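You operate a simulated robot arm through the tools that you are given. There is no shell and no other tool.

Carry out the task below with a simulated robot arm. There is one attempt and no reset: what you move stays moved.

Task
Stack both battens from the lanes on two pale strips; square the stack.
Fine: lay the second strip over the frame's other yellow bar first; battens along the boards, ends pushed to the fence by the red plate; draw it back. Where these are worked on the way, their far stop is far enough and under half their travel is too little: red plate.

Only the result counts: the job must be done as asked and must still hold three seconds after the hand-in. Knocking over, shifting, dropping, spilling or breaking anything else fails it.

Robot
A 6-joint arm with a two-finger parallel gripper, fixed in place. Base frame: the origin is on the floor under the middle of its stand, x ahead of it, y to its left, z up; the work surface is at about z = 800. Readings come in mm, degrees, newtons and seconds.
It reaches about 1347 mm from its shoulder. Its first joint turns from -166.0 to 166.0 degrees. Payload 3.91 kg.
The TCP is the grasp point between the finger pads, 30 mm short of the fingertips. In the tool frame z runs along the fingers and y along their closing line. The gripper opens to 110 mm. The fingers are 20 mm wide and 10 mm thick; the gripper's body (48 by 112 mm) begins 55 mm behind the TCP.
Orientation is that of the tool frame in the base frame, as a unit quaternion [x, y, z, w]. With the fingers straight down and closing along the base's y, the tool's x points along the base's -x, its y along +y and its z along -z.

Tools
- The arm moves only by the tool apply_moves. Its argument "targets" is a list of rows, each a list of 6 numbers: the shift along the base's x, y, z in mm, then the turn, a rotation vector about the base's x, y, z in degrees. In form: [[x, y, z, rx, ry, rz], ...]. A call has 1 to 20 rows; each row shifts and turns the commanded pose from where the row before left it. "jaw" is the gripper command, from -1 (fully open) to 1 (shut), values between in proportion, set as the call begins (left out, the last holds). Each row takes 0.2 s and may step no farther than 50 mm and 8.6 degrees from the row before; otherwise, or with a gripper value out of range, the whole call is refused. Where a pose cannot be reached the arm comes as near as it can. A force on the tool above 90 N (or 10 N above the force at the start of the call, whichever is more), or a blocked arm, ends the call early, and 0.2 s more pass. The fingers move at their own pace (about 108 mm/s each) and stop on an object; they squeeze with about 36 N. The grip force told is the motor's: it shows also when the fingers shut on nothing. Time passes only in rows, and 0.2 s behind the last, so rows that do not move let the fingers close. The reply holds the time, the measured pose of the TCP, the force on the tool along the base axes, the opening and the grip force, in the units named above and with some noise, with the torque about the TCP (base axes, N m) and any sound that the robot's microphone picked up.
- Cameras (640 x 400 px; columns grow to the right, rows downward): "scene" is fixed at [48.8, -497.7, 1534.6]; the picture's right is [0.45, -0.89, 0.00], its down [-0.55, -0.28, -0.79] and it looks along [0.70, 0.35, -0.62] (base axes); focal length 312 px, centre (320, 200). "wrist" rides on the gripper at [72, 17, -103] in the tool frame; the picture's right is [-0.23, 0.97, 0.00], its down [-0.76, -0.18, -0.62] and it looks along [-0.61, -0.14, 0.78] (tool axes); focal length 222 px, centre (320, 200). There is no depth. A picture from a camera that has moved, and an enlarged one, comes with that camera's place and axes in the base frame and with its lens.
- snapshot(camera): a new picture of that camera. It takes no simulated time.
- enlarge(camera, box): a new picture of the part [left, top, right, bottom] of that camera's present view, enlarged. It takes no simulated time.
- sign_off(): hands the job in; it is judged then, once.

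Nothing tells you positions but the pictures and the camera data. Unless the task says otherwise, let go and move clear before handing in.

The tools are called as name(argument=value, ...) on one line, values as JSON. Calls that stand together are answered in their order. apply_moves: Moves the arm, as the interface text tells. Its arguments: {"type":"object","properties":{"targets":{"type":"array"},"jaw":{"type":"number"}},"required":["targets"]} The other tools are called the same way: snapshot (camera) takes a picture; enlarge (camera, box) takes an enlarged picture of a part of a camera's view; sign_off () hands the job in.

At the start:

```text
time_s: 0.0
ee_pos: [718.8, 71.5, 1085.8]
orientation: [0.0, 1.0, 0.0, 0.001]
wrist_force: [-0.8, -0.6, 0.2]
wrist_torque: [0.03, -0.06, 0.03]
width: 110.1
grasp_force: 0.2
```

scene: 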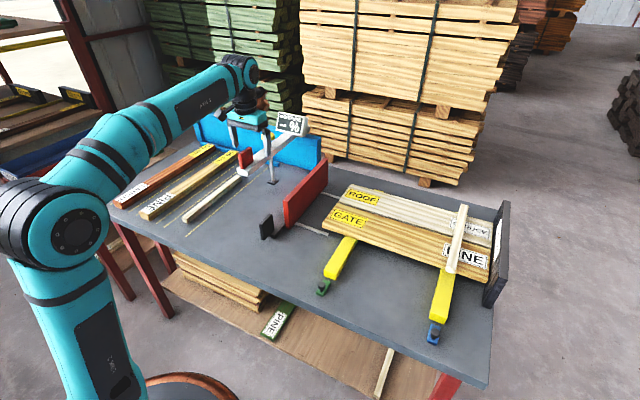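
wrist: 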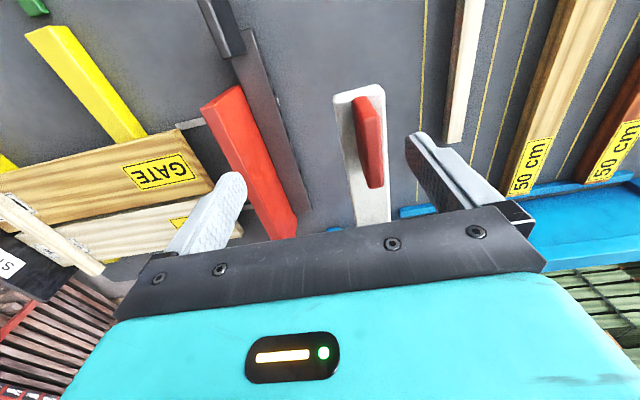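

I see a table with lanes on the left (two battens and one pale strip), a red plate that slides, and a frame on the right with two yellow bars, boards and one pale strip already laid. I'll look closer before moving anything.

enlarge(camera="scene", box=[100, 100, 340, 250])

enlarge(camera="scene", box=[280, 150, 520, 300])

enlarge(camera="scene", box=[240, 220, 480, 370])

enlarge(camera="wrist", box=[0, 0, 320, 200])

enlarge(camera="wrist", box=[320, 0, 640, 200])

```text
2.67 times, centred on (220, 175) of scene
camera zoom: at [48.8, -497.7, 1534.6], right [0.45, -0.89, 0.0], down [-0.55, -0.28, -0.79], along [0.7, 0.35, -0.62], focal length 832 px, centre (587, 267)
```

zoom: 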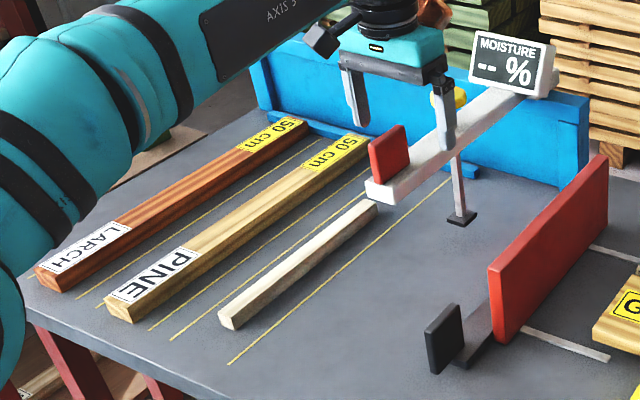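

```text
2.67 times, centred on (400, 225) of scene
camera zoom: at [48.8, -497.7, 1534.6], right [0.45, -0.89, 0.0], down [-0.55, -0.28, -0.79], along [0.7, 0.35, -0.62], focal length 832 px, centre (107, 133)
```

zoom: 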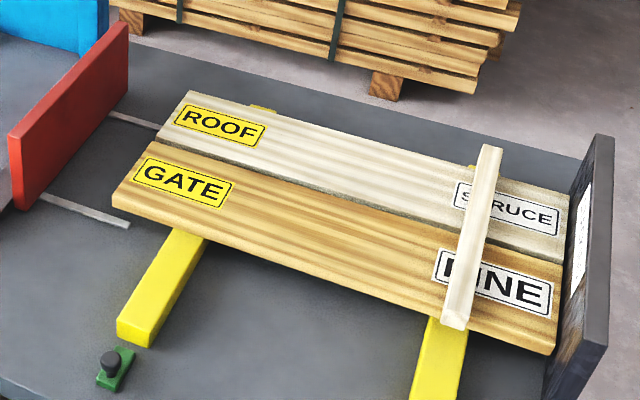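

```text
2.67 times, centred on (360, 295) of scene
camera zoom: at [48.8, -497.7, 1534.6], right [0.45, -0.89, 0.0], down [-0.55, -0.28, -0.79], along [0.7, 0.35, -0.62], focal length 832 px, centre (213, -53)
```

zoom: 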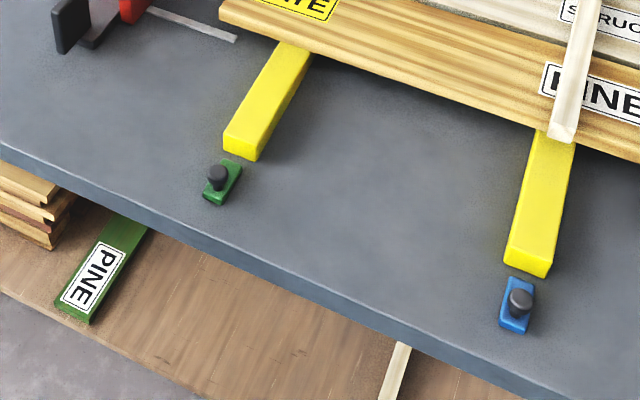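

```text
2.00 times, centred on (160, 100) of wrist
camera zoom: at [647.5, 87.9, 1189.2], right [0.23, 0.97, 0.0], down [0.76, -0.18, 0.62], along [0.61, -0.14, -0.78], focal length 444 px, centre (640, 400)
```

zoom: 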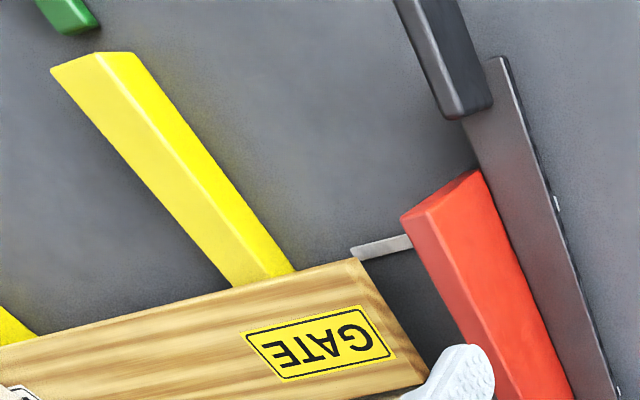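

```text
2.00 times, centred on (480, 100) of wrist
camera zoom: at [647.5, 87.9, 1189.2], right [0.23, 0.97, 0.0], down [0.76, -0.18, 0.62], along [0.61, -0.14, -0.78], focal length 444 px, centre (0, 400)
```

zoom: 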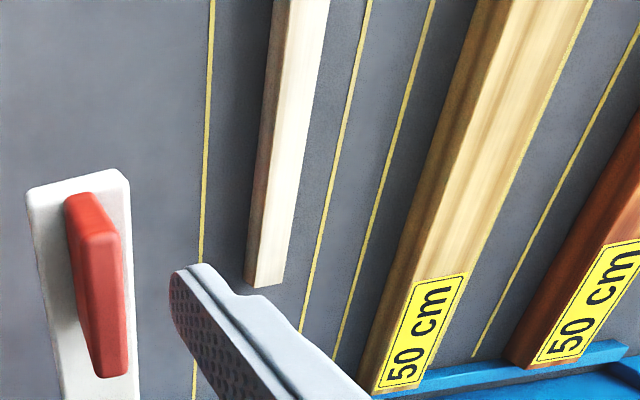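

I've got the layout: lanes run along x on the left (LARCH, PINE, pale strip), the boards run along y towards a fence on the far right, and a sliding red plate sits at the boards' left end. I'll measure the details with tighter zooms next.

enlarge(camera="scene", box=[105, 175, 201, 235])

enlarge(camera="scene", box=[175, 135, 271, 195])

enlarge(camera="scene", box=[250, 160, 346, 220])

enlarge(camera="scene", box=[250, 210, 346, 270])

enlarge(camera="scene", box=[310, 175, 406, 235])

enlarge(camera="scene", box=[310, 225, 406, 285])

enlarge(camera="scene", box=[420, 195, 516, 255])

enlarge(camera="scene", box=[420, 250, 516, 310])

enlarge(camera="scene", box=[400, 290, 496, 350])

enlarge(camera="scene", box=[220, 100, 316, 160])

```text
6.67 times, centred on (153, 205) of scene
camera zoom: at [48.8, -497.7, 1534.6], right [0.45, -0.89, 0.0], down [-0.55, -0.28, -0.79], along [0.7, 0.35, -0.62], focal length 2079 px, centre (1433, 167)
```

zoom: 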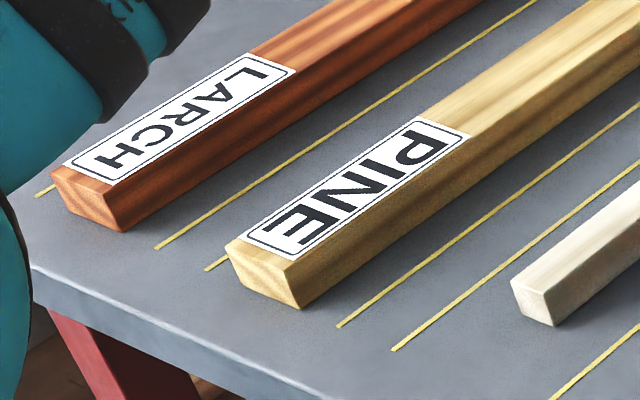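

```text
6.67 times, centred on (223, 165) of scene
camera zoom: at [48.8, -497.7, 1534.6], right [0.45, -0.89, 0.0], down [-0.55, -0.28, -0.79], along [0.7, 0.35, -0.62], focal length 2079 px, centre (967, 433)
```

zoom: 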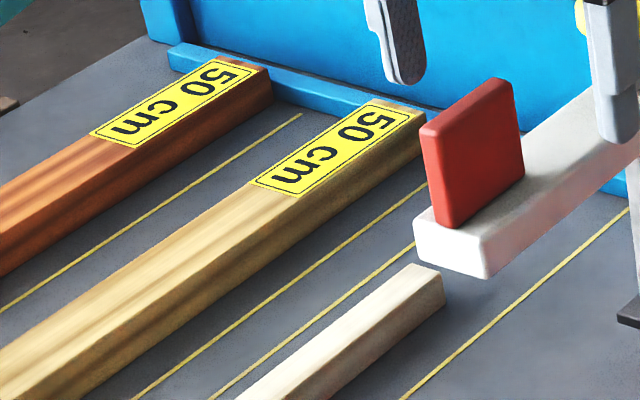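

```text
6.67 times, centred on (298, 190) of scene
camera zoom: at [48.8, -497.7, 1534.6], right [0.45, -0.89, 0.0], down [-0.55, -0.28, -0.79], along [0.7, 0.35, -0.62], focal length 2079 px, centre (467, 267)
```

zoom: 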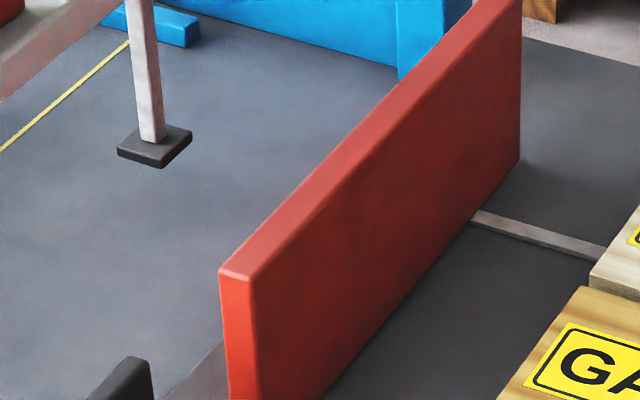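

```text
6.67 times, centred on (298, 240) of scene
camera zoom: at [48.8, -497.7, 1534.6], right [0.45, -0.89, 0.0], down [-0.55, -0.28, -0.79], along [0.7, 0.35, -0.62], focal length 2079 px, centre (467, -67)
```

zoom: 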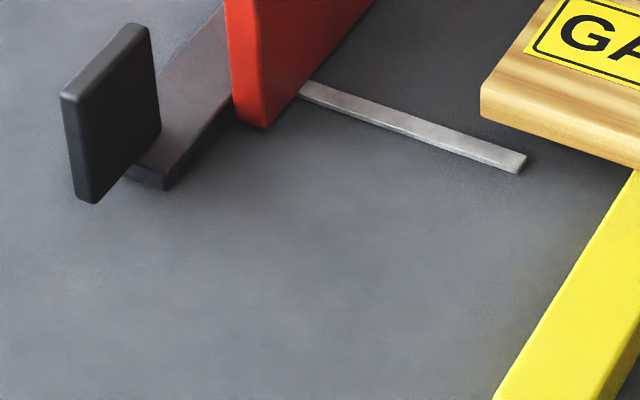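

```text
6.67 times, centred on (358, 205) of scene
camera zoom: at [48.8, -497.7, 1534.6], right [0.45, -0.89, 0.0], down [-0.55, -0.28, -0.79], along [0.7, 0.35, -0.62], focal length 2079 px, centre (67, 167)
```

zoom: 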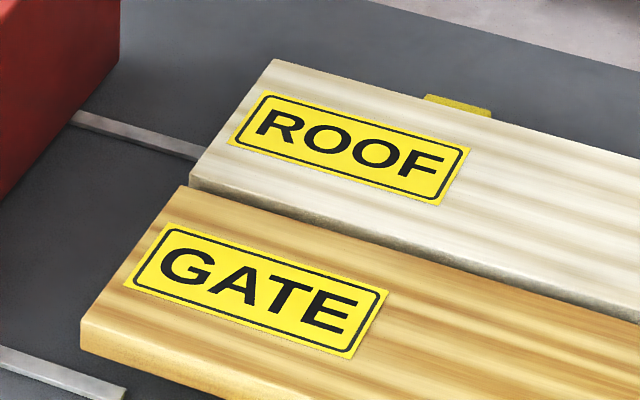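

```text
6.67 times, centred on (358, 255) of scene
camera zoom: at [48.8, -497.7, 1534.6], right [0.45, -0.89, 0.0], down [-0.55, -0.28, -0.79], along [0.7, 0.35, -0.62], focal length 2079 px, centre (67, -167)
```

zoom: 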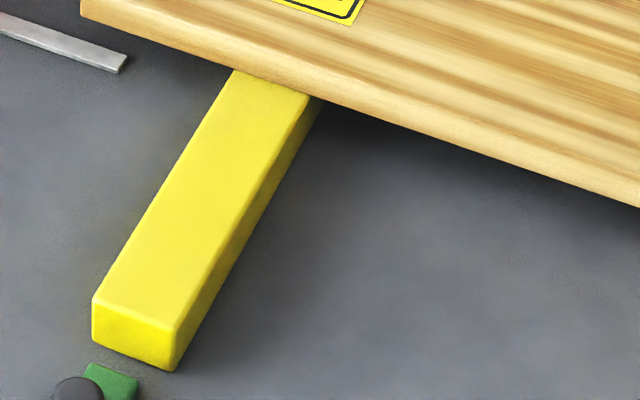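

```text
6.67 times, centred on (468, 225) of scene
camera zoom: at [48.8, -497.7, 1534.6], right [0.45, -0.89, 0.0], down [-0.55, -0.28, -0.79], along [0.7, 0.35, -0.62], focal length 2079 px, centre (-667, 33)
```

zoom: 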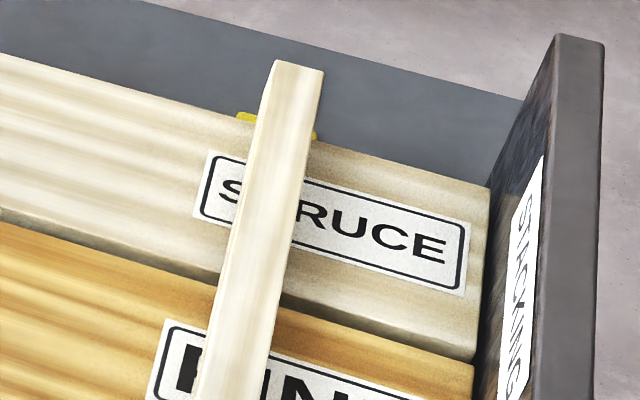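

```text
6.67 times, centred on (468, 280) of scene
camera zoom: at [48.8, -497.7, 1534.6], right [0.45, -0.89, 0.0], down [-0.55, -0.28, -0.79], along [0.7, 0.35, -0.62], focal length 2079 px, centre (-667, -333)
```

zoom: 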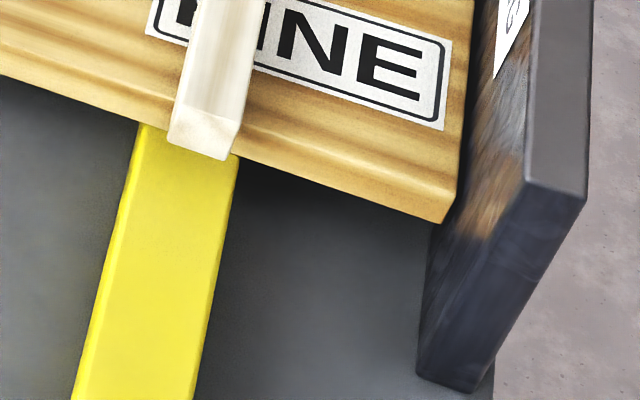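

```text
6.67 times, centred on (448, 320) of scene
camera zoom: at [48.8, -497.7, 1534.6], right [0.45, -0.89, 0.0], down [-0.55, -0.28, -0.79], along [0.7, 0.35, -0.62], focal length 2079 px, centre (-533, -600)
```

zoom: 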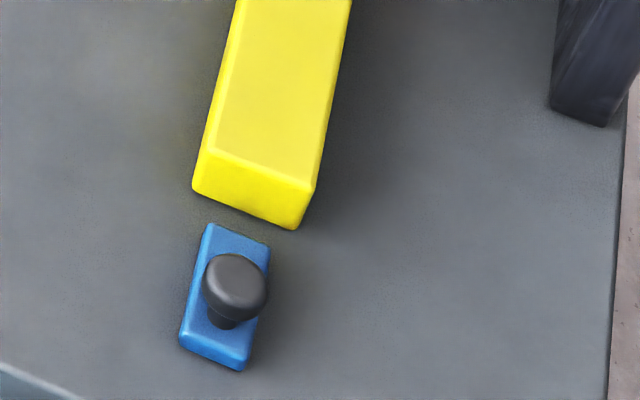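

```text
6.67 times, centred on (268, 130) of scene
camera zoom: at [48.8, -497.7, 1534.6], right [0.45, -0.89, 0.0], down [-0.55, -0.28, -0.79], along [0.7, 0.35, -0.62], focal length 2079 px, centre (667, 667)
```

zoom: 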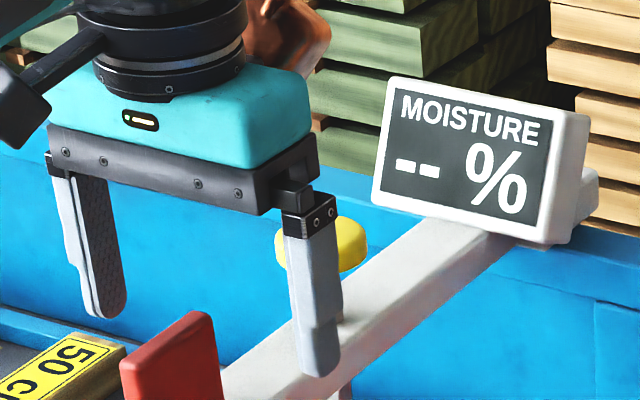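

The boom of the moisture gauge (top about z = 991, its red tab up to about 1055, y 87–129) sits just below the gripper. I'll go straight up first, then move over the pale strip (about x 702, y 282), keeping clear of the gauge.

apply_moves(targets=[[0, 0, 32, 0, 0, 0], [0, 0, 32, 0, 0, 0], [-4, 42, 0, 0, 0, 0], [-4, 42, 0, 0, 0, 0], [-4, 42, 0, 0, 0, 0], [-4, 42, 0, 0, 0, 0], [-1, 42.5, 0, 0, 0, 0], [0, 0, -40, 0, 0, 0], [0, 0, -40, 0, 0, 0], [0, 0, -40, 0, 0, 0]], jaw=-1)

snapshot(camera="wrist")

snapshot(camera="scene")

```text
time_s: 2.2
ee_pos: [700.5, 285.3, 1030.5]
orientation: [0.0, 1.0, 0.0, 0.0]
wrist_force: [-1.3, 0.3, -0.6]
wrist_torque: [-0.01, -0.02, -0.01]
width: 110.2
grasp_force: 0.0
```

```text
taken
camera wrist: at [628.8, 300.6, 1133.8], right [0.23, 0.97, 0.0], down [0.76, -0.18, 0.62], along [0.61, -0.14, -0.78], focal length 222 px, centre (320, 200)
```

wrist: 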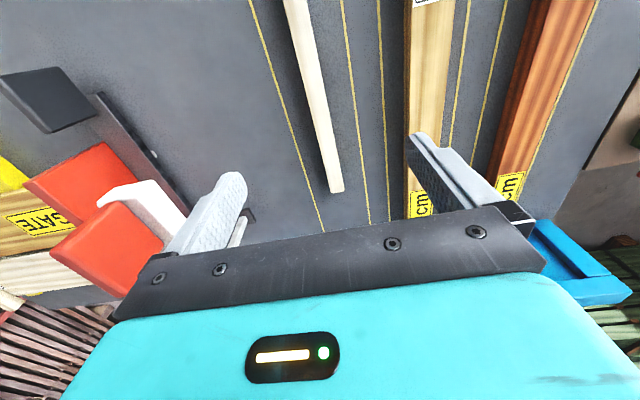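

```text
taken
```

scene: 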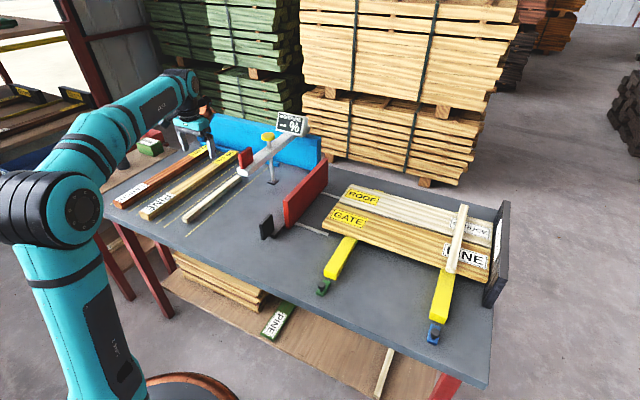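

The strip lies just about under the gripper. I'll zoom in the wrist view to fix its centreline and ends before descending.

enlarge(camera="wrist", box=[240, 0, 400, 100])

enlarge(camera="wrist", box=[260, 110, 420, 210])

enlarge(camera="scene", box=[175, 135, 271, 195])

enlarge(camera="scene", box=[220, 100, 340, 175])

```text
4.00 times, centred on (320, 50) of wrist
camera zoom: at [628.8, 300.6, 1133.8], right [0.23, 0.97, 0.0], down [0.76, -0.18, 0.62], along [0.61, -0.14, -0.78], focal length 888 px, centre (320, 800)
```

zoom: 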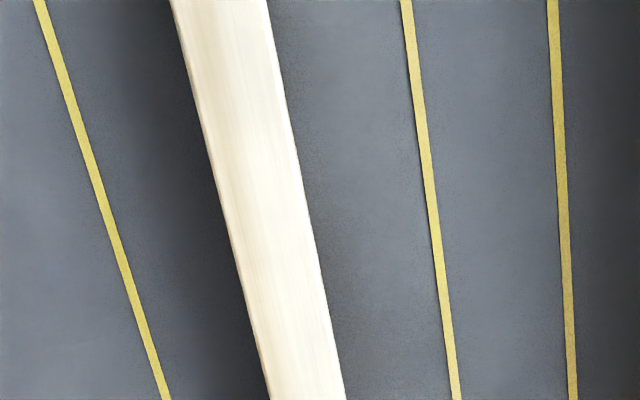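

```text
4.00 times, centred on (340, 160) of wrist
camera zoom: at [628.8, 300.6, 1133.8], right [0.23, 0.97, 0.0], down [0.76, -0.18, 0.62], along [0.61, -0.14, -0.78], focal length 888 px, centre (240, 360)
```

zoom: 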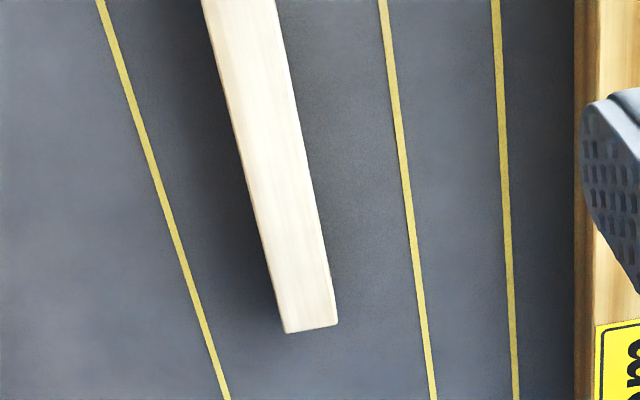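

```text
6.67 times, centred on (223, 165) of scene
camera zoom: at [48.8, -497.7, 1534.6], right [0.45, -0.89, 0.0], down [-0.55, -0.28, -0.79], along [0.7, 0.35, -0.62], focal length 2079 px, centre (967, 433)
```

zoom: 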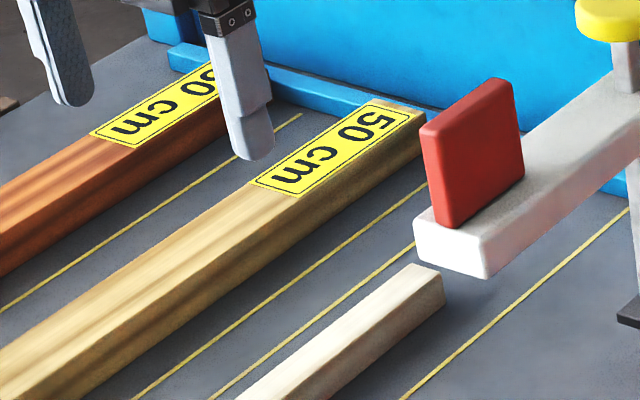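

```text
5.33 times, centred on (280, 138) of scene
camera zoom: at [48.8, -497.7, 1534.6], right [0.45, -0.89, 0.0], down [-0.55, -0.28, -0.79], along [0.7, 0.35, -0.62], focal length 1663 px, centre (533, 533)
```

zoom: 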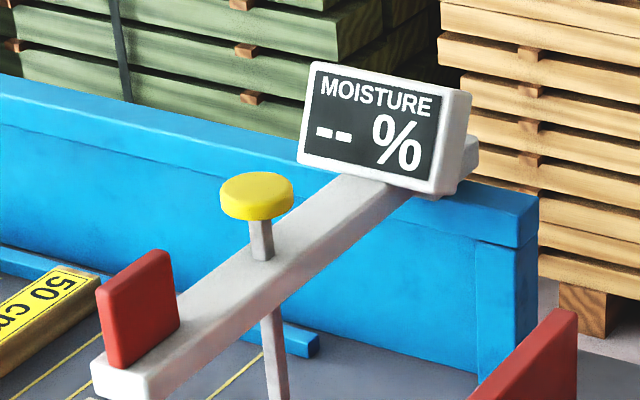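

The strip's lane runs y 228–328, so its centreline is at about y 278, with x from about 561 to 861. I'll centre over it and descend in steps, stopping short of the table.

apply_moves(targets=[[9, -5, 0, 0, 0, 0], [0, 0, -45, 0, 0, 0], [0, 0, -45, 0, 0, 0], [0, 0, -40, 0, 0, 0], [0, 0, -30, 0, 0, 0], [0, 0, -15, 0, 0, 0], [0, 0, -15, 0, 0, 0], [0, 0, 0, 0, 0, 0]], jaw=-1)

snapshot(camera="wrist")

enlarge(camera="scene", box=[150, 130, 278, 210])

```text
time_s: 4.0
ee_pos: [713.0, 275.8, 840.4]
orientation: [0.0, 1.0, 0.0, 0.001]
wrist_force: [0.6, 0.5, 0.0]
wrist_torque: [-0.01, -0.01, 0.0]
width: 110.1
grasp_force: 0.1
```

```text
taken
camera wrist: at [640.4, 291.9, 942.9], right [0.23, 0.97, 0.0], down [0.76, -0.18, 0.62], along [0.61, -0.14, -0.78], focal length 222 px, centre (320, 200)
```

wrist: 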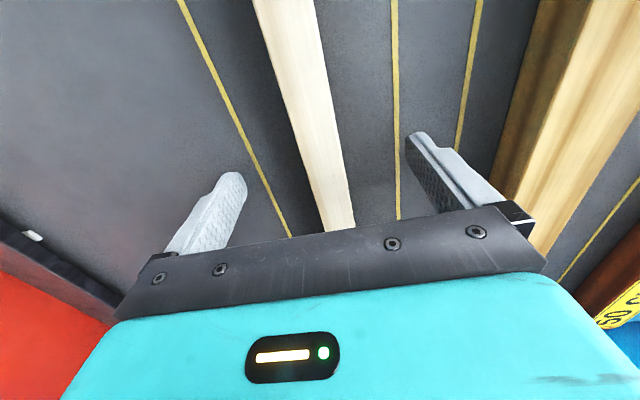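

```text
5.00 times, centred on (214, 170) of scene
camera zoom: at [48.8, -497.7, 1534.6], right [0.45, -0.89, 0.0], down [-0.55, -0.28, -0.79], along [0.7, 0.35, -0.62], focal length 1559 px, centre (850, 350)
```

zoom: 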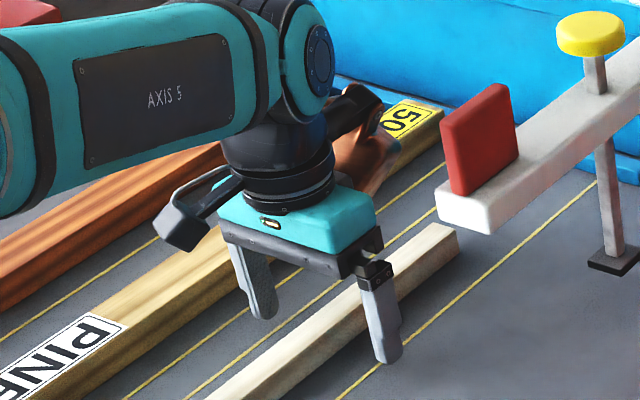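

The fingers straddle the strip well. I'll drop the last few mm and close on it.

apply_moves(targets=[[0, 0, -5, 0, 0, 0], [0, 0, 0, 0, 0, 0]], jaw=-1)

apply_moves(targets=[[0, 0, 0, 0, 0, 0], [0, 0, 0, 0, 0, 0], [0, 0, 0, 0, 0, 0], [0, 0, 0, 0, 0, 0]], jaw=1)

enlarge(camera="scene", box=[150, 130, 278, 210])

```text
time_s: 4.6
ee_pos: [712.4, 276.5, 835.4]
orientation: [0.0, 1.0, 0.0, 0.0]
wrist_force: [0.4, -0.9, 0.3]
wrist_torque: [-0.02, -0.02, -0.02]
width: 110.4
grasp_force: 0.1
```

```text
time_s: 5.6
ee_pos: [712.4, 277.0, 835.5]
orientation: [0.0, 1.0, 0.001, 0.0]
wrist_force: [0.3, 0.1, 1.3]
wrist_torque: [-0.03, -0.02, -0.03]
width: 23.0
grasp_force: 36.2
```

```text
5.00 times, centred on (214, 170) of scene
camera zoom: at [48.8, -497.7, 1534.6], right [0.45, -0.89, 0.0], down [-0.55, -0.28, -0.79], along [0.7, 0.35, -0.62], focal length 1559 px, centre (850, 350)
```

zoom: 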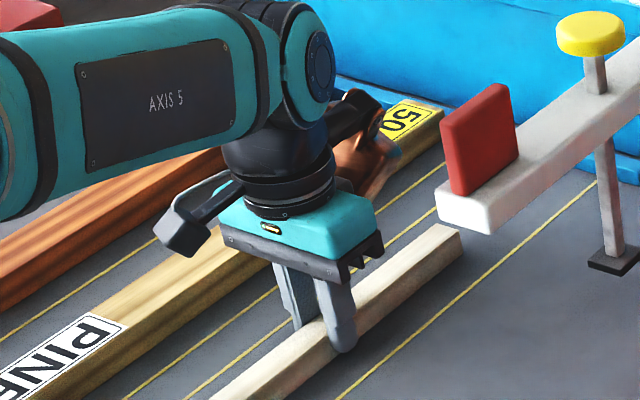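

The strip is gripped, reading 23 mm wide. I'll lift it well above the gauge, carry it over and hold it high above the left yellow bar (about y -268).

apply_moves(targets=[[0, 0, 20, 0, 0, 0], [0, 0, 45, 0, 0, 0], [0, 0, 50, 0, 0, 0], [0, 0, 50, 0, 0, 0], [0, 0, 50, 0, 0, 0], [0, 0, 50, 0, 0, 0], [0, 0, 50, 0, 0, 0], [0, 0, 0, 0, 0, 0]])

snapshot(camera="scene")

snapshot(camera="wrist")

```text
time_s: 7.4
ee_pos: [711.3, 276.1, 1152.7]
orientation: [0.0, 1.0, 0.0, 0.0]
wrist_force: [-0.1, 0.4, -1.2]
wrist_torque: [0.01, 0.01, -0.01]
width: 22.9
grasp_force: 36.2
```

```text
taken
```

scene: 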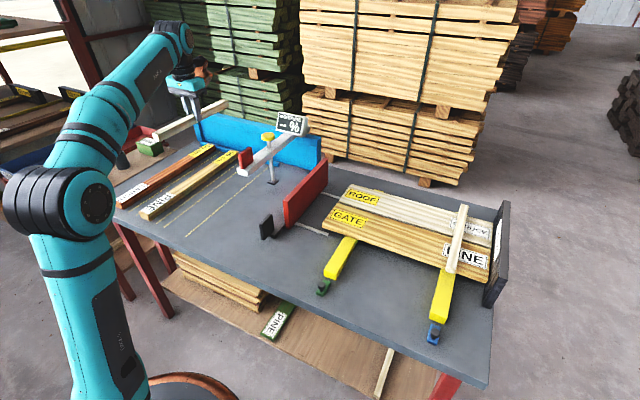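

```text
taken
camera wrist: at [639.7, 291.9, 1254.9], right [0.23, 0.97, 0.0], down [0.76, -0.18, 0.62], along [0.61, -0.14, -0.78], focal length 222 px, centre (320, 200)
```

wrist: 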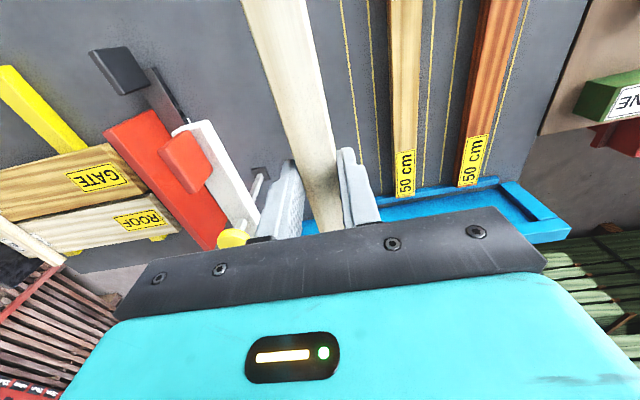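

The strip hangs level and clear. Next I carry it across, x catching up only after the gauge is behind.

apply_moves(targets=[[0, -45, 0, 0, 0, 0], [0, -50, 0, 0, 0, 0], [0, -50, 0, 0, 0, 0], [0, -50, 0, 0, 0, 0], [0, -50, 0, 0, 0, 0], [10, -48, 0, 0, 0, 0], [22, -44, 0, 0, 0, 0], [22, -44, 0, 0, 0, 0], [22, -44, 0, 0, 0, 0], [22, -44, 0, 0, 0, 0], [22, -40, 0, 0, 0, 0], [22, -35, 0, 0, 0, 0], [0, 0, 0, 0, 0, 0]])

snapshot(camera="scene")

snapshot(camera="wrist")

```text
time_s: 10.2
ee_pos: [854.0, -267.3, 1150.5]
orientation: [0.0, 1.0, 0.001, 0.0]
wrist_force: [0.2, 0.3, -0.4]
wrist_torque: [0.01, 0.0, -0.02]
width: 22.8
grasp_force: 35.7
```

```text
taken
```

scene: 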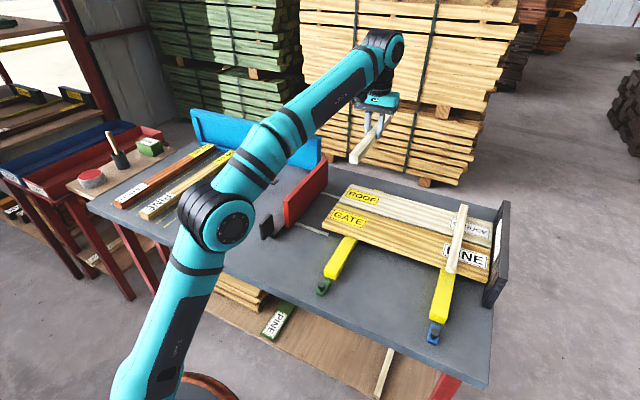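

```text
taken
camera wrist: at [781.7, -252.0, 1252.8], right [0.23, 0.97, 0.0], down [0.76, -0.18, 0.62], along [0.61, -0.14, -0.78], focal length 222 px, centre (320, 200)
```

wrist: 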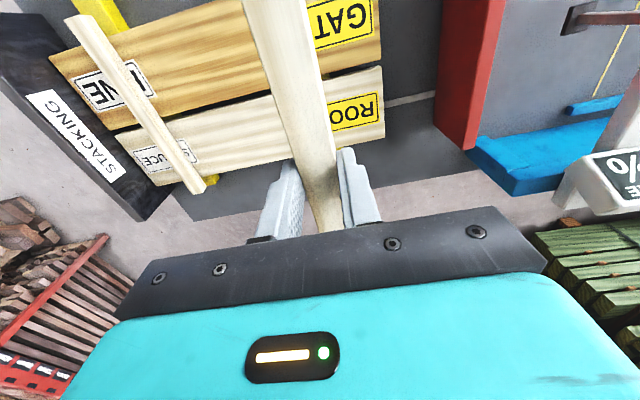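

The strip now hovers over the left bar. I'll check the first strip, board ends and fence from this second viewpoint before lowering.

enlarge(camera="wrist", box=[20, 0, 244, 140])

enlarge(camera="wrist", box=[50, 80, 274, 220])

enlarge(camera="wrist", box=[290, 0, 514, 140])

enlarge(camera="scene", box=[320, 80, 416, 140])

enlarge(camera="scene", box=[250, 160, 346, 220])

```text
2.86 times, centred on (132, 70) of wrist
camera zoom: at [781.7, -252.0, 1252.8], right [0.23, 0.97, 0.0], down [0.76, -0.18, 0.62], along [0.61, -0.14, -0.78], focal length 635 px, centre (857, 571)
```

zoom: 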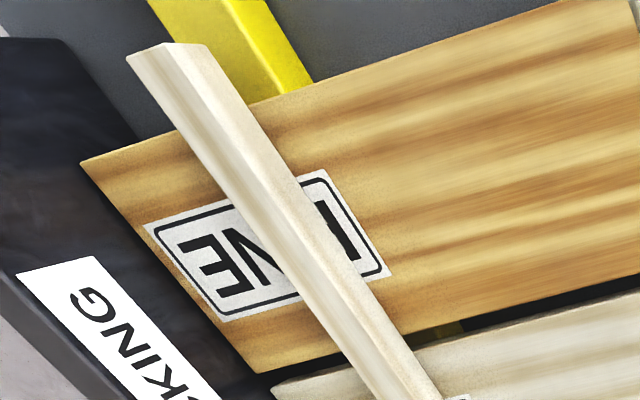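

```text
2.86 times, centred on (162, 150) of wrist
camera zoom: at [781.7, -252.0, 1252.8], right [0.23, 0.97, 0.0], down [0.76, -0.18, 0.62], along [0.61, -0.14, -0.78], focal length 635 px, centre (771, 343)
```

zoom: 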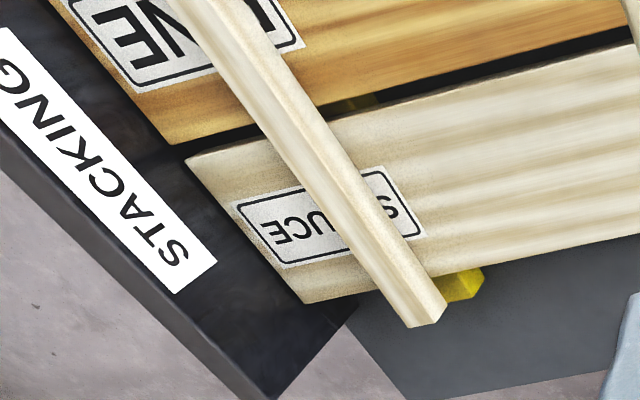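

```text
2.86 times, centred on (402, 70) of wrist
camera zoom: at [781.7, -252.0, 1252.8], right [0.23, 0.97, 0.0], down [0.76, -0.18, 0.62], along [0.61, -0.14, -0.78], focal length 635 px, centre (86, 571)
```

zoom: 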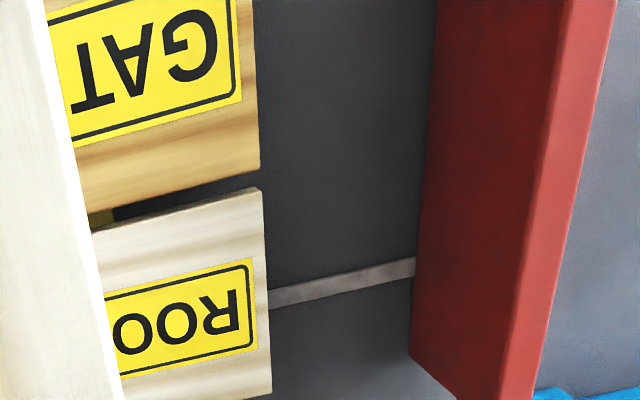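

```text
6.67 times, centred on (368, 110) of scene
camera zoom: at [48.8, -497.7, 1534.6], right [0.45, -0.89, 0.0], down [-0.55, -0.28, -0.79], along [0.7, 0.35, -0.62], focal length 2079 px, centre (0, 800)
```

zoom: 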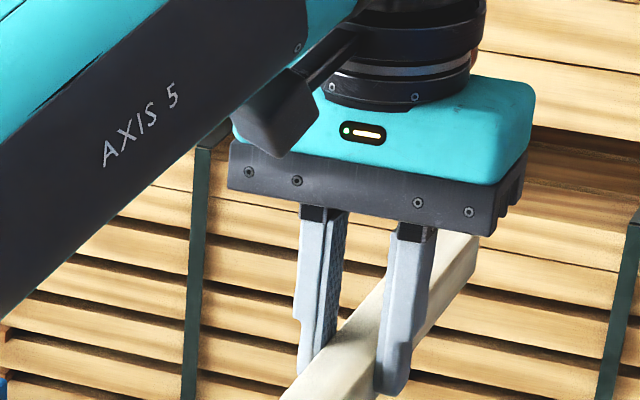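

```text
6.67 times, centred on (298, 190) of scene
camera zoom: at [48.8, -497.7, 1534.6], right [0.45, -0.89, 0.0], down [-0.55, -0.28, -0.79], along [0.7, 0.35, -0.62], focal length 2079 px, centre (467, 267)
```

zoom: 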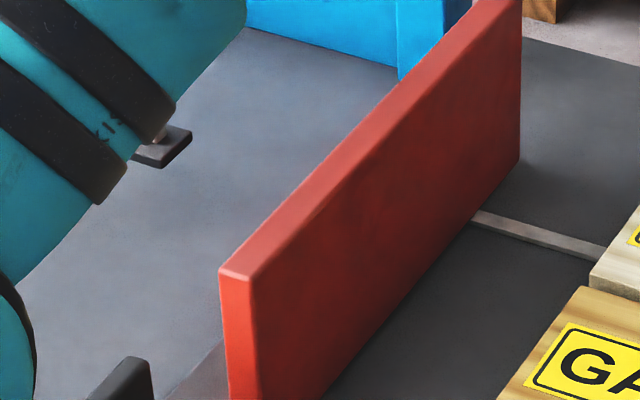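

Both views agree to within a few mm: the left bar's centre is at about y -270, the boards run x 728–977, and the first strip's centre is at about x 855. I'll trim the position and lower in stages towards the board top (about z 842), watching the force.

apply_moves(targets=[[1, -2, 0, 0, 0, 0], [0, 0, -50, 0, 0, 0], [0, 0, -50, 0, 0, 0], [0, 0, -50, 0, 0, 0], [0, 0, -45, 0, 0, 0], [0, 0, -35, 0, 0, 0], [0, 0, -20, 0, 0, 0], [0, 0, -10, 0, 0, 0], [0, 0, 0, 0, 0, 0]])

enlarge(camera="scene", box=[310, 165, 438, 245])

snapshot(camera="wrist")

```text
time_s: 12.2
ee_pos: [853.8, -268.4, 888.9]
orientation: [0.001, 1.0, 0.0, 0.0]
wrist_force: [-0.7, 0.6, -1.3]
wrist_torque: [-0.04, 0.0, 0.01]
width: 23.2
grasp_force: 36.2
```

```text
5.00 times, centred on (374, 205) of scene
camera zoom: at [48.8, -497.7, 1534.6], right [0.45, -0.89, 0.0], down [-0.55, -0.28, -0.79], along [0.7, 0.35, -0.62], focal length 1559 px, centre (50, 175)
```

zoom: 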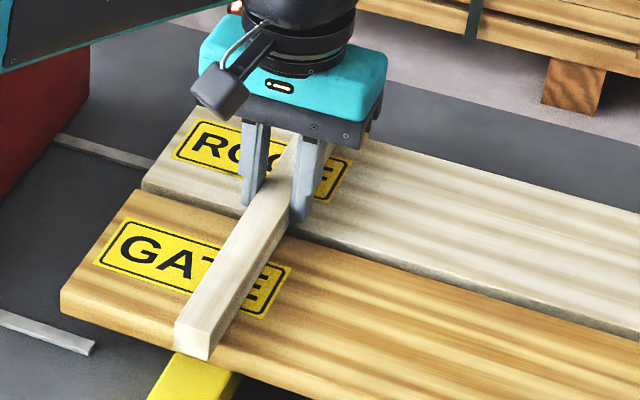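

```text
taken
camera wrist: at [782.5, -253.1, 992.0], right [0.23, 0.97, 0.0], down [0.76, -0.18, 0.62], along [0.61, -0.14, -0.78], focal length 222 px, centre (320, 200)
```

wrist: 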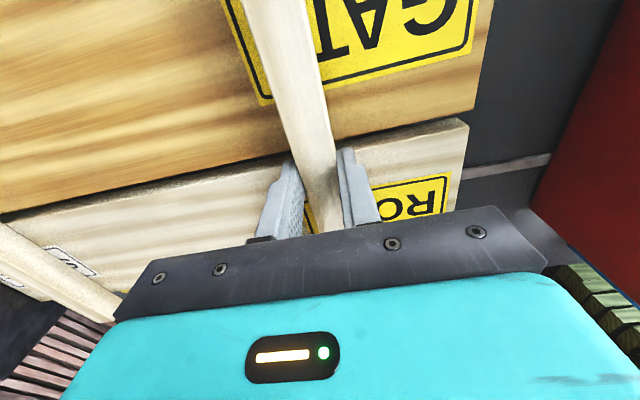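

The strip is about a centimetre above the boards and sits over the bar. I'll lower in small steps until the force shows contact.

apply_moves(targets=[[0, 0, -4, 0, 0, 0], [0, 0, -3, 0, 0, 0], [0, 0, -2, 0, 0, 0], [0, 0, 0, 0, 0, 0]])

apply_moves(targets=[[0, 0, -1.5, 0, 0, 0], [0, 0, 0, 0, 0, 0]])

enlarge(camera="scene", box=[330, 185, 394, 245])

```text
time_s: 13.2
ee_pos: [853.9, -268.1, 883.2]
orientation: [0.001, 1.0, -0.001, 0.002]
wrist_force: [7.8, -4.9, 38.1]
wrist_torque: [-0.11, -0.21, 0.04]
width: 23.2
grasp_force: 36.6
```

```text
time_s: 13.8
ee_pos: [852.6, -267.9, 881.7]
orientation: [0.002, 1.0, 0.0, 0.001]
wrist_force: [5.8, -3.8, 39.2]
wrist_torque: [-0.12, -0.19, 0.03]
width: 23.0
grasp_force: 35.7
```

```text
6.67 times, centred on (362, 215) of scene
camera zoom: at [48.8, -497.7, 1534.6], right [0.45, -0.89, 0.0], down [-0.55, -0.28, -0.79], along [0.7, 0.35, -0.62], focal length 2079 px, centre (40, 100)
```

zoom: 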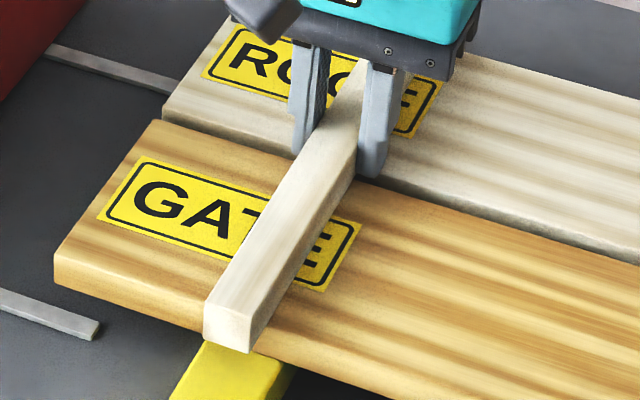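

Contact is made (about 39 N), with the strip down on the boards. I'll unload that pressure slightly, then open.

apply_moves(targets=[[0, 0, 2.3, 0, 0, 0], [0, 0, 0, 0, 0, 0]])

apply_moves(targets=[[0, 0, 0, 0, 0, 0], [0, 0, 0, 0, 0, 0], [0, 0, 0, 0, 0, 0]], jaw=-0.4)

enlarge(camera="scene", box=[310, 165, 438, 245])

```text
time_s: 14.4
ee_pos: [853.1, -267.9, 881.6]
orientation: [0.0, 1.0, 0.0, 0.0]
wrist_force: [-2.1, -3.8, 11.2]
wrist_torque: [-0.07, -0.21, 0.02]
width: 23.1
grasp_force: 36.0
```

```text
time_s: 15.2
ee_pos: [854.5, -267.9, 881.7]
orientation: [0.0, 1.0, 0.001, 0.0]
wrist_force: [0.2, -0.5, -0.4]
wrist_torque: [-0.02, -0.01, 0.02]
width: 77.2
grasp_force: 0.0
```

```text
5.00 times, centred on (374, 205) of scene
camera zoom: at [48.8, -497.7, 1534.6], right [0.45, -0.89, 0.0], down [-0.55, -0.28, -0.79], along [0.7, 0.35, -0.62], focal length 1559 px, centre (50, 175)
```

zoom: 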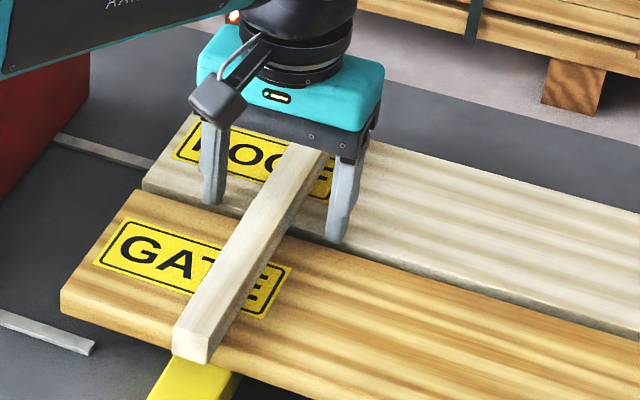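

The strip is laid. I'll lift clear and inspect the result.

apply_moves(targets=[[0, 0, 20, 0, 0, 0], [0, 0, 50, 0, 0, 0], [0, 0, 50, 0, 0, 0], [0, 0, 50, 0, 0, 0], [0, 0, 50, 0, 0, 0], [0, 0, 49, 0, 0, 0], [0, 0, 0, 0, 0, 0]], jaw=-1)

snapshot(camera="scene")

snapshot(camera="wrist")

enlarge(camera="scene", box=[310, 175, 406, 235])

enlarge(camera="scene", box=[310, 225, 406, 285])

```text
time_s: 16.8
ee_pos: [855.2, -265.9, 1151.5]
orientation: [0.0, 1.0, 0.001, 0.0]
wrist_force: [-0.5, 0.7, 0.3]
wrist_torque: [0.05, 0.01, 0.0]
width: 110.3
grasp_force: 0.1
```

```text
taken
```

scene: 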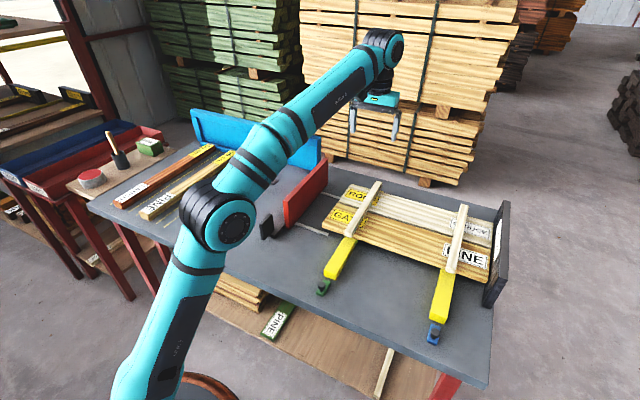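

```text
taken
camera wrist: at [783.8, -250.5, 1253.9], right [0.23, 0.97, 0.0], down [0.76, -0.18, 0.62], along [0.61, -0.14, -0.78], focal length 222 px, centre (320, 200)
```

wrist: 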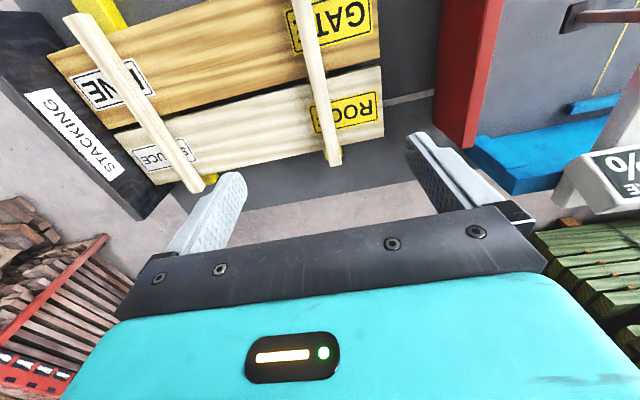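

```text
6.67 times, centred on (358, 205) of scene
camera zoom: at [48.8, -497.7, 1534.6], right [0.45, -0.89, 0.0], down [-0.55, -0.28, -0.79], along [0.7, 0.35, -0.62], focal length 2079 px, centre (67, 167)
```

zoom: 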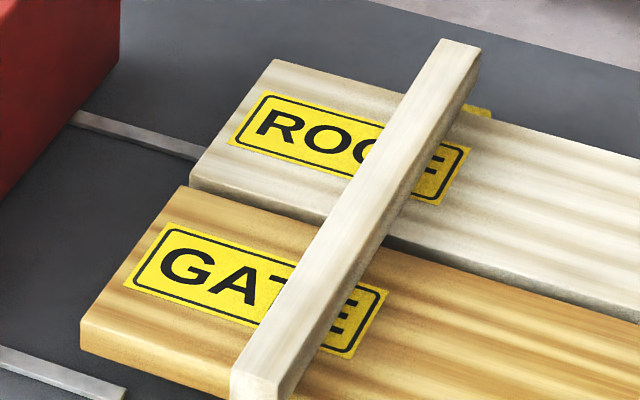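

```text
6.67 times, centred on (358, 255) of scene
camera zoom: at [48.8, -497.7, 1534.6], right [0.45, -0.89, 0.0], down [-0.55, -0.28, -0.79], along [0.7, 0.35, -0.62], focal length 2079 px, centre (67, -167)
```

zoom: 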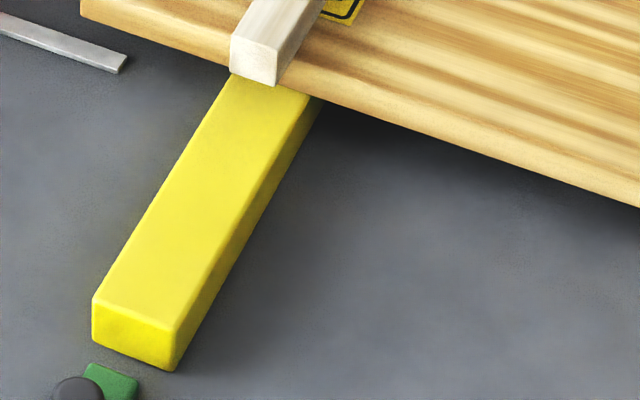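

Strip two sits squarely over the left bar, parallel to strip one. Next is the PINE batten: back over the gauge at safe height to about (756, 422), then a closer look.

apply_moves(targets=[[-7, 45, 0, 0, 0, 0], [-7, 49, 0, 0, 0, 0], [-7, 49, 0, 0, 0, 0], [-7, 49, 0, 0, 0, 0], [-7, 49, 0, 0, 0, 0], [-7, 49, 0, 0, 0, 0], [-7, 49, 0, 0, 0, 0], [-7, 49, 0, 0, 0, 0], [-7, 49, 0, 0, 0, 0], [-7, 49, 0, 0, 0, 0], [-7, 49, 0, 0, 0, 0], [-7, 49, 0, 0, 0, 0], [-7, 49, 0, 0, 0, 0], [-7, 49, 0, 0, 0, 0], [0, 5, -40, 0, 0, 0], [0, 0, -40, 0, 0, 0], [0, 0, -40, 0, 0, 0], [0, 0, 0, 0, 0, 0]], jaw=-1)

snapshot(camera="wrist")

snapshot(camera="scene")

```text
time_s: 20.6
ee_pos: [757.4, 420.8, 1030.9]
orientation: [0.0, 1.0, 0.0, 0.0]
wrist_force: [-1.4, -0.4, -0.5]
wrist_torque: [0.0, -0.02, 0.04]
width: 109.8
grasp_force: 0.1
```

```text
taken
camera wrist: at [686.5, 435.5, 1132.4], right [0.23, 0.97, 0.0], down [0.76, -0.18, 0.62], along [0.61, -0.14, -0.78], focal length 222 px, centre (320, 200)
```

wrist: 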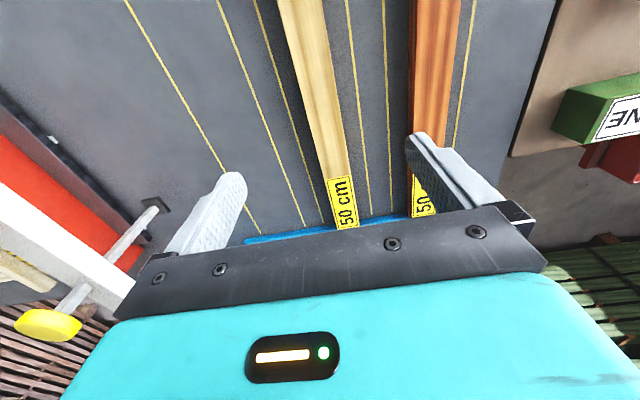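

```text
taken
```

scene: 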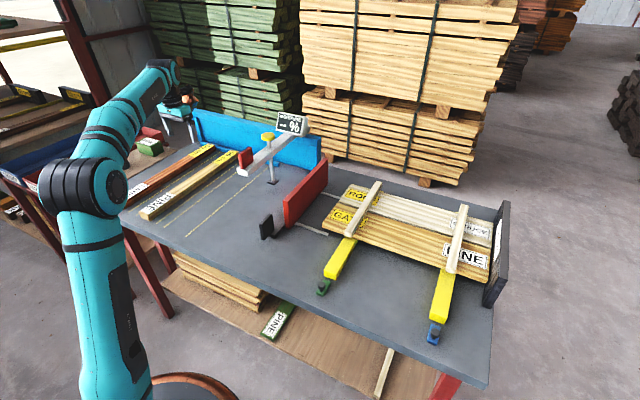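

enlarge(camera="wrist", box=[220, 0, 444, 140])

enlarge(camera="wrist", box=[240, 130, 400, 230])

enlarge(camera="scene", box=[120, 170, 216, 230])

```text
2.86 times, centred on (332, 70) of wrist
camera zoom: at [686.5, 435.5, 1132.4], right [0.23, 0.97, 0.0], down [0.76, -0.18, 0.62], along [0.61, -0.14, -0.78], focal length 635 px, centre (286, 571)
```

zoom: 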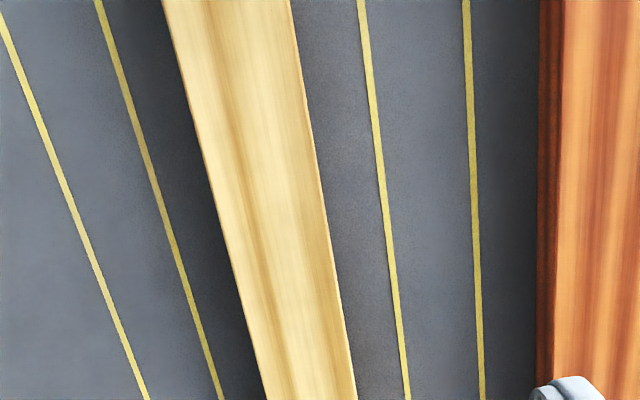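

```text
4.00 times, centred on (320, 180) of wrist
camera zoom: at [686.5, 435.5, 1132.4], right [0.23, 0.97, 0.0], down [0.76, -0.18, 0.62], along [0.61, -0.14, -0.78], focal length 888 px, centre (320, 280)
```

zoom: 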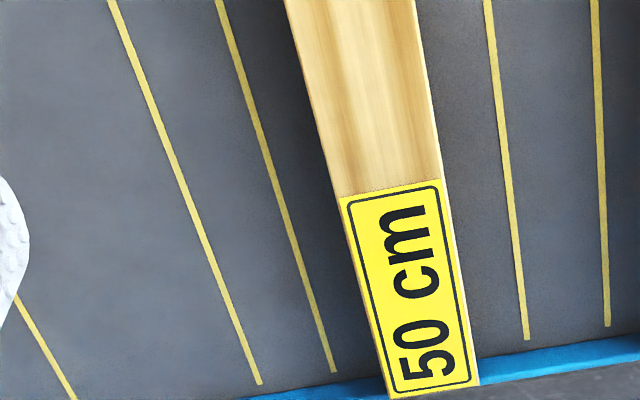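

```text
6.67 times, centred on (168, 200) of scene
camera zoom: at [48.8, -497.7, 1534.6], right [0.45, -0.89, 0.0], down [-0.55, -0.28, -0.79], along [0.7, 0.35, -0.62], focal length 2079 px, centre (1333, 200)
```

zoom: 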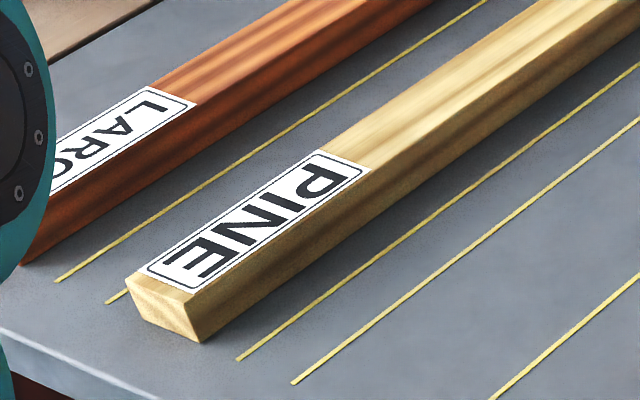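

PINE's centre is at about (756, 418), 43 mm wide and about 30 mm tall. The gripper is already over it, so I'll descend and grip.

apply_moves(targets=[[-1, -1, -45, 0, 0, 0], [0, 0, -45, 0, 0, 0], [0, 0, -40, 0, 0, 0], [0, 0, -30, 0, 0, 0], [0, 0, -20, 0, 0, 0], [0, 0, -10, 0, 0, 0], [0, 0, -5, 0, 0, 0], [0, 0, 0, 0, 0, 0]], jaw=-1)

apply_moves(targets=[[0, 0, 0, 0, 0, 0], [0, 0, 0, 0, 0, 0], [0, 0, 0, 0, 0, 0], [0, 0, 0, 0, 0, 0]], jaw=1)

snapshot(camera="scene")

snapshot(camera="wrist")

```text
time_s: 22.4
ee_pos: [756.0, 418.4, 836.0]
orientation: [0.0, 1.0, 0.0, 0.0]
wrist_force: [0.2, 0.9, -0.2]
wrist_torque: [0.01, 0.02, 0.03]
width: 110.1
grasp_force: 0.1
```

```text
time_s: 23.4
ee_pos: [755.0, 418.1, 836.4]
orientation: [0.0, 1.0, 0.0, -0.001]
wrist_force: [-0.4, 0.1, 1.2]
wrist_torque: [0.08, -0.02, -0.04]
width: 44.6
grasp_force: 36.0
```

```text
taken
```

scene: 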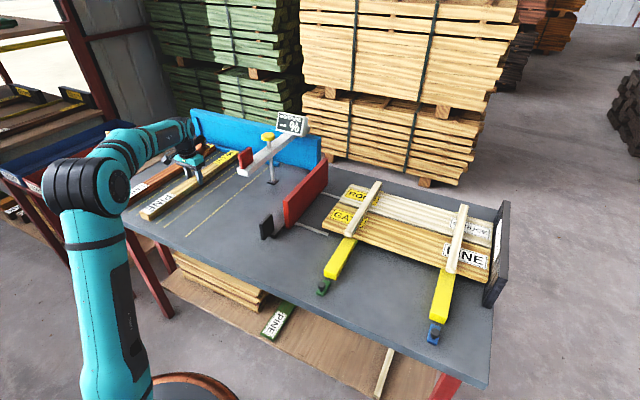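

```text
taken
camera wrist: at [684.1, 433.7, 938.9], right [0.23, 0.97, 0.0], down [0.76, -0.18, 0.62], along [0.61, -0.14, -0.78], focal length 222 px, centre (320, 200)
```

wrist: 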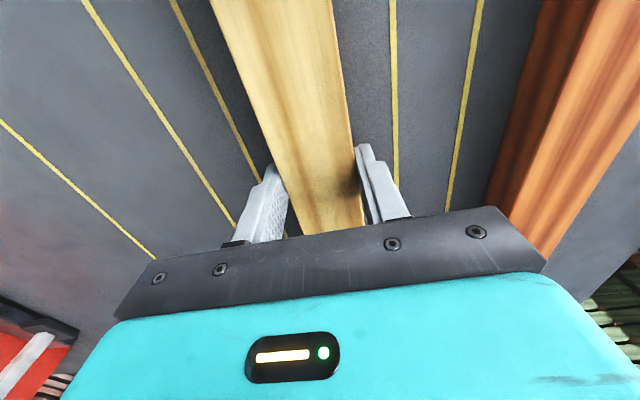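

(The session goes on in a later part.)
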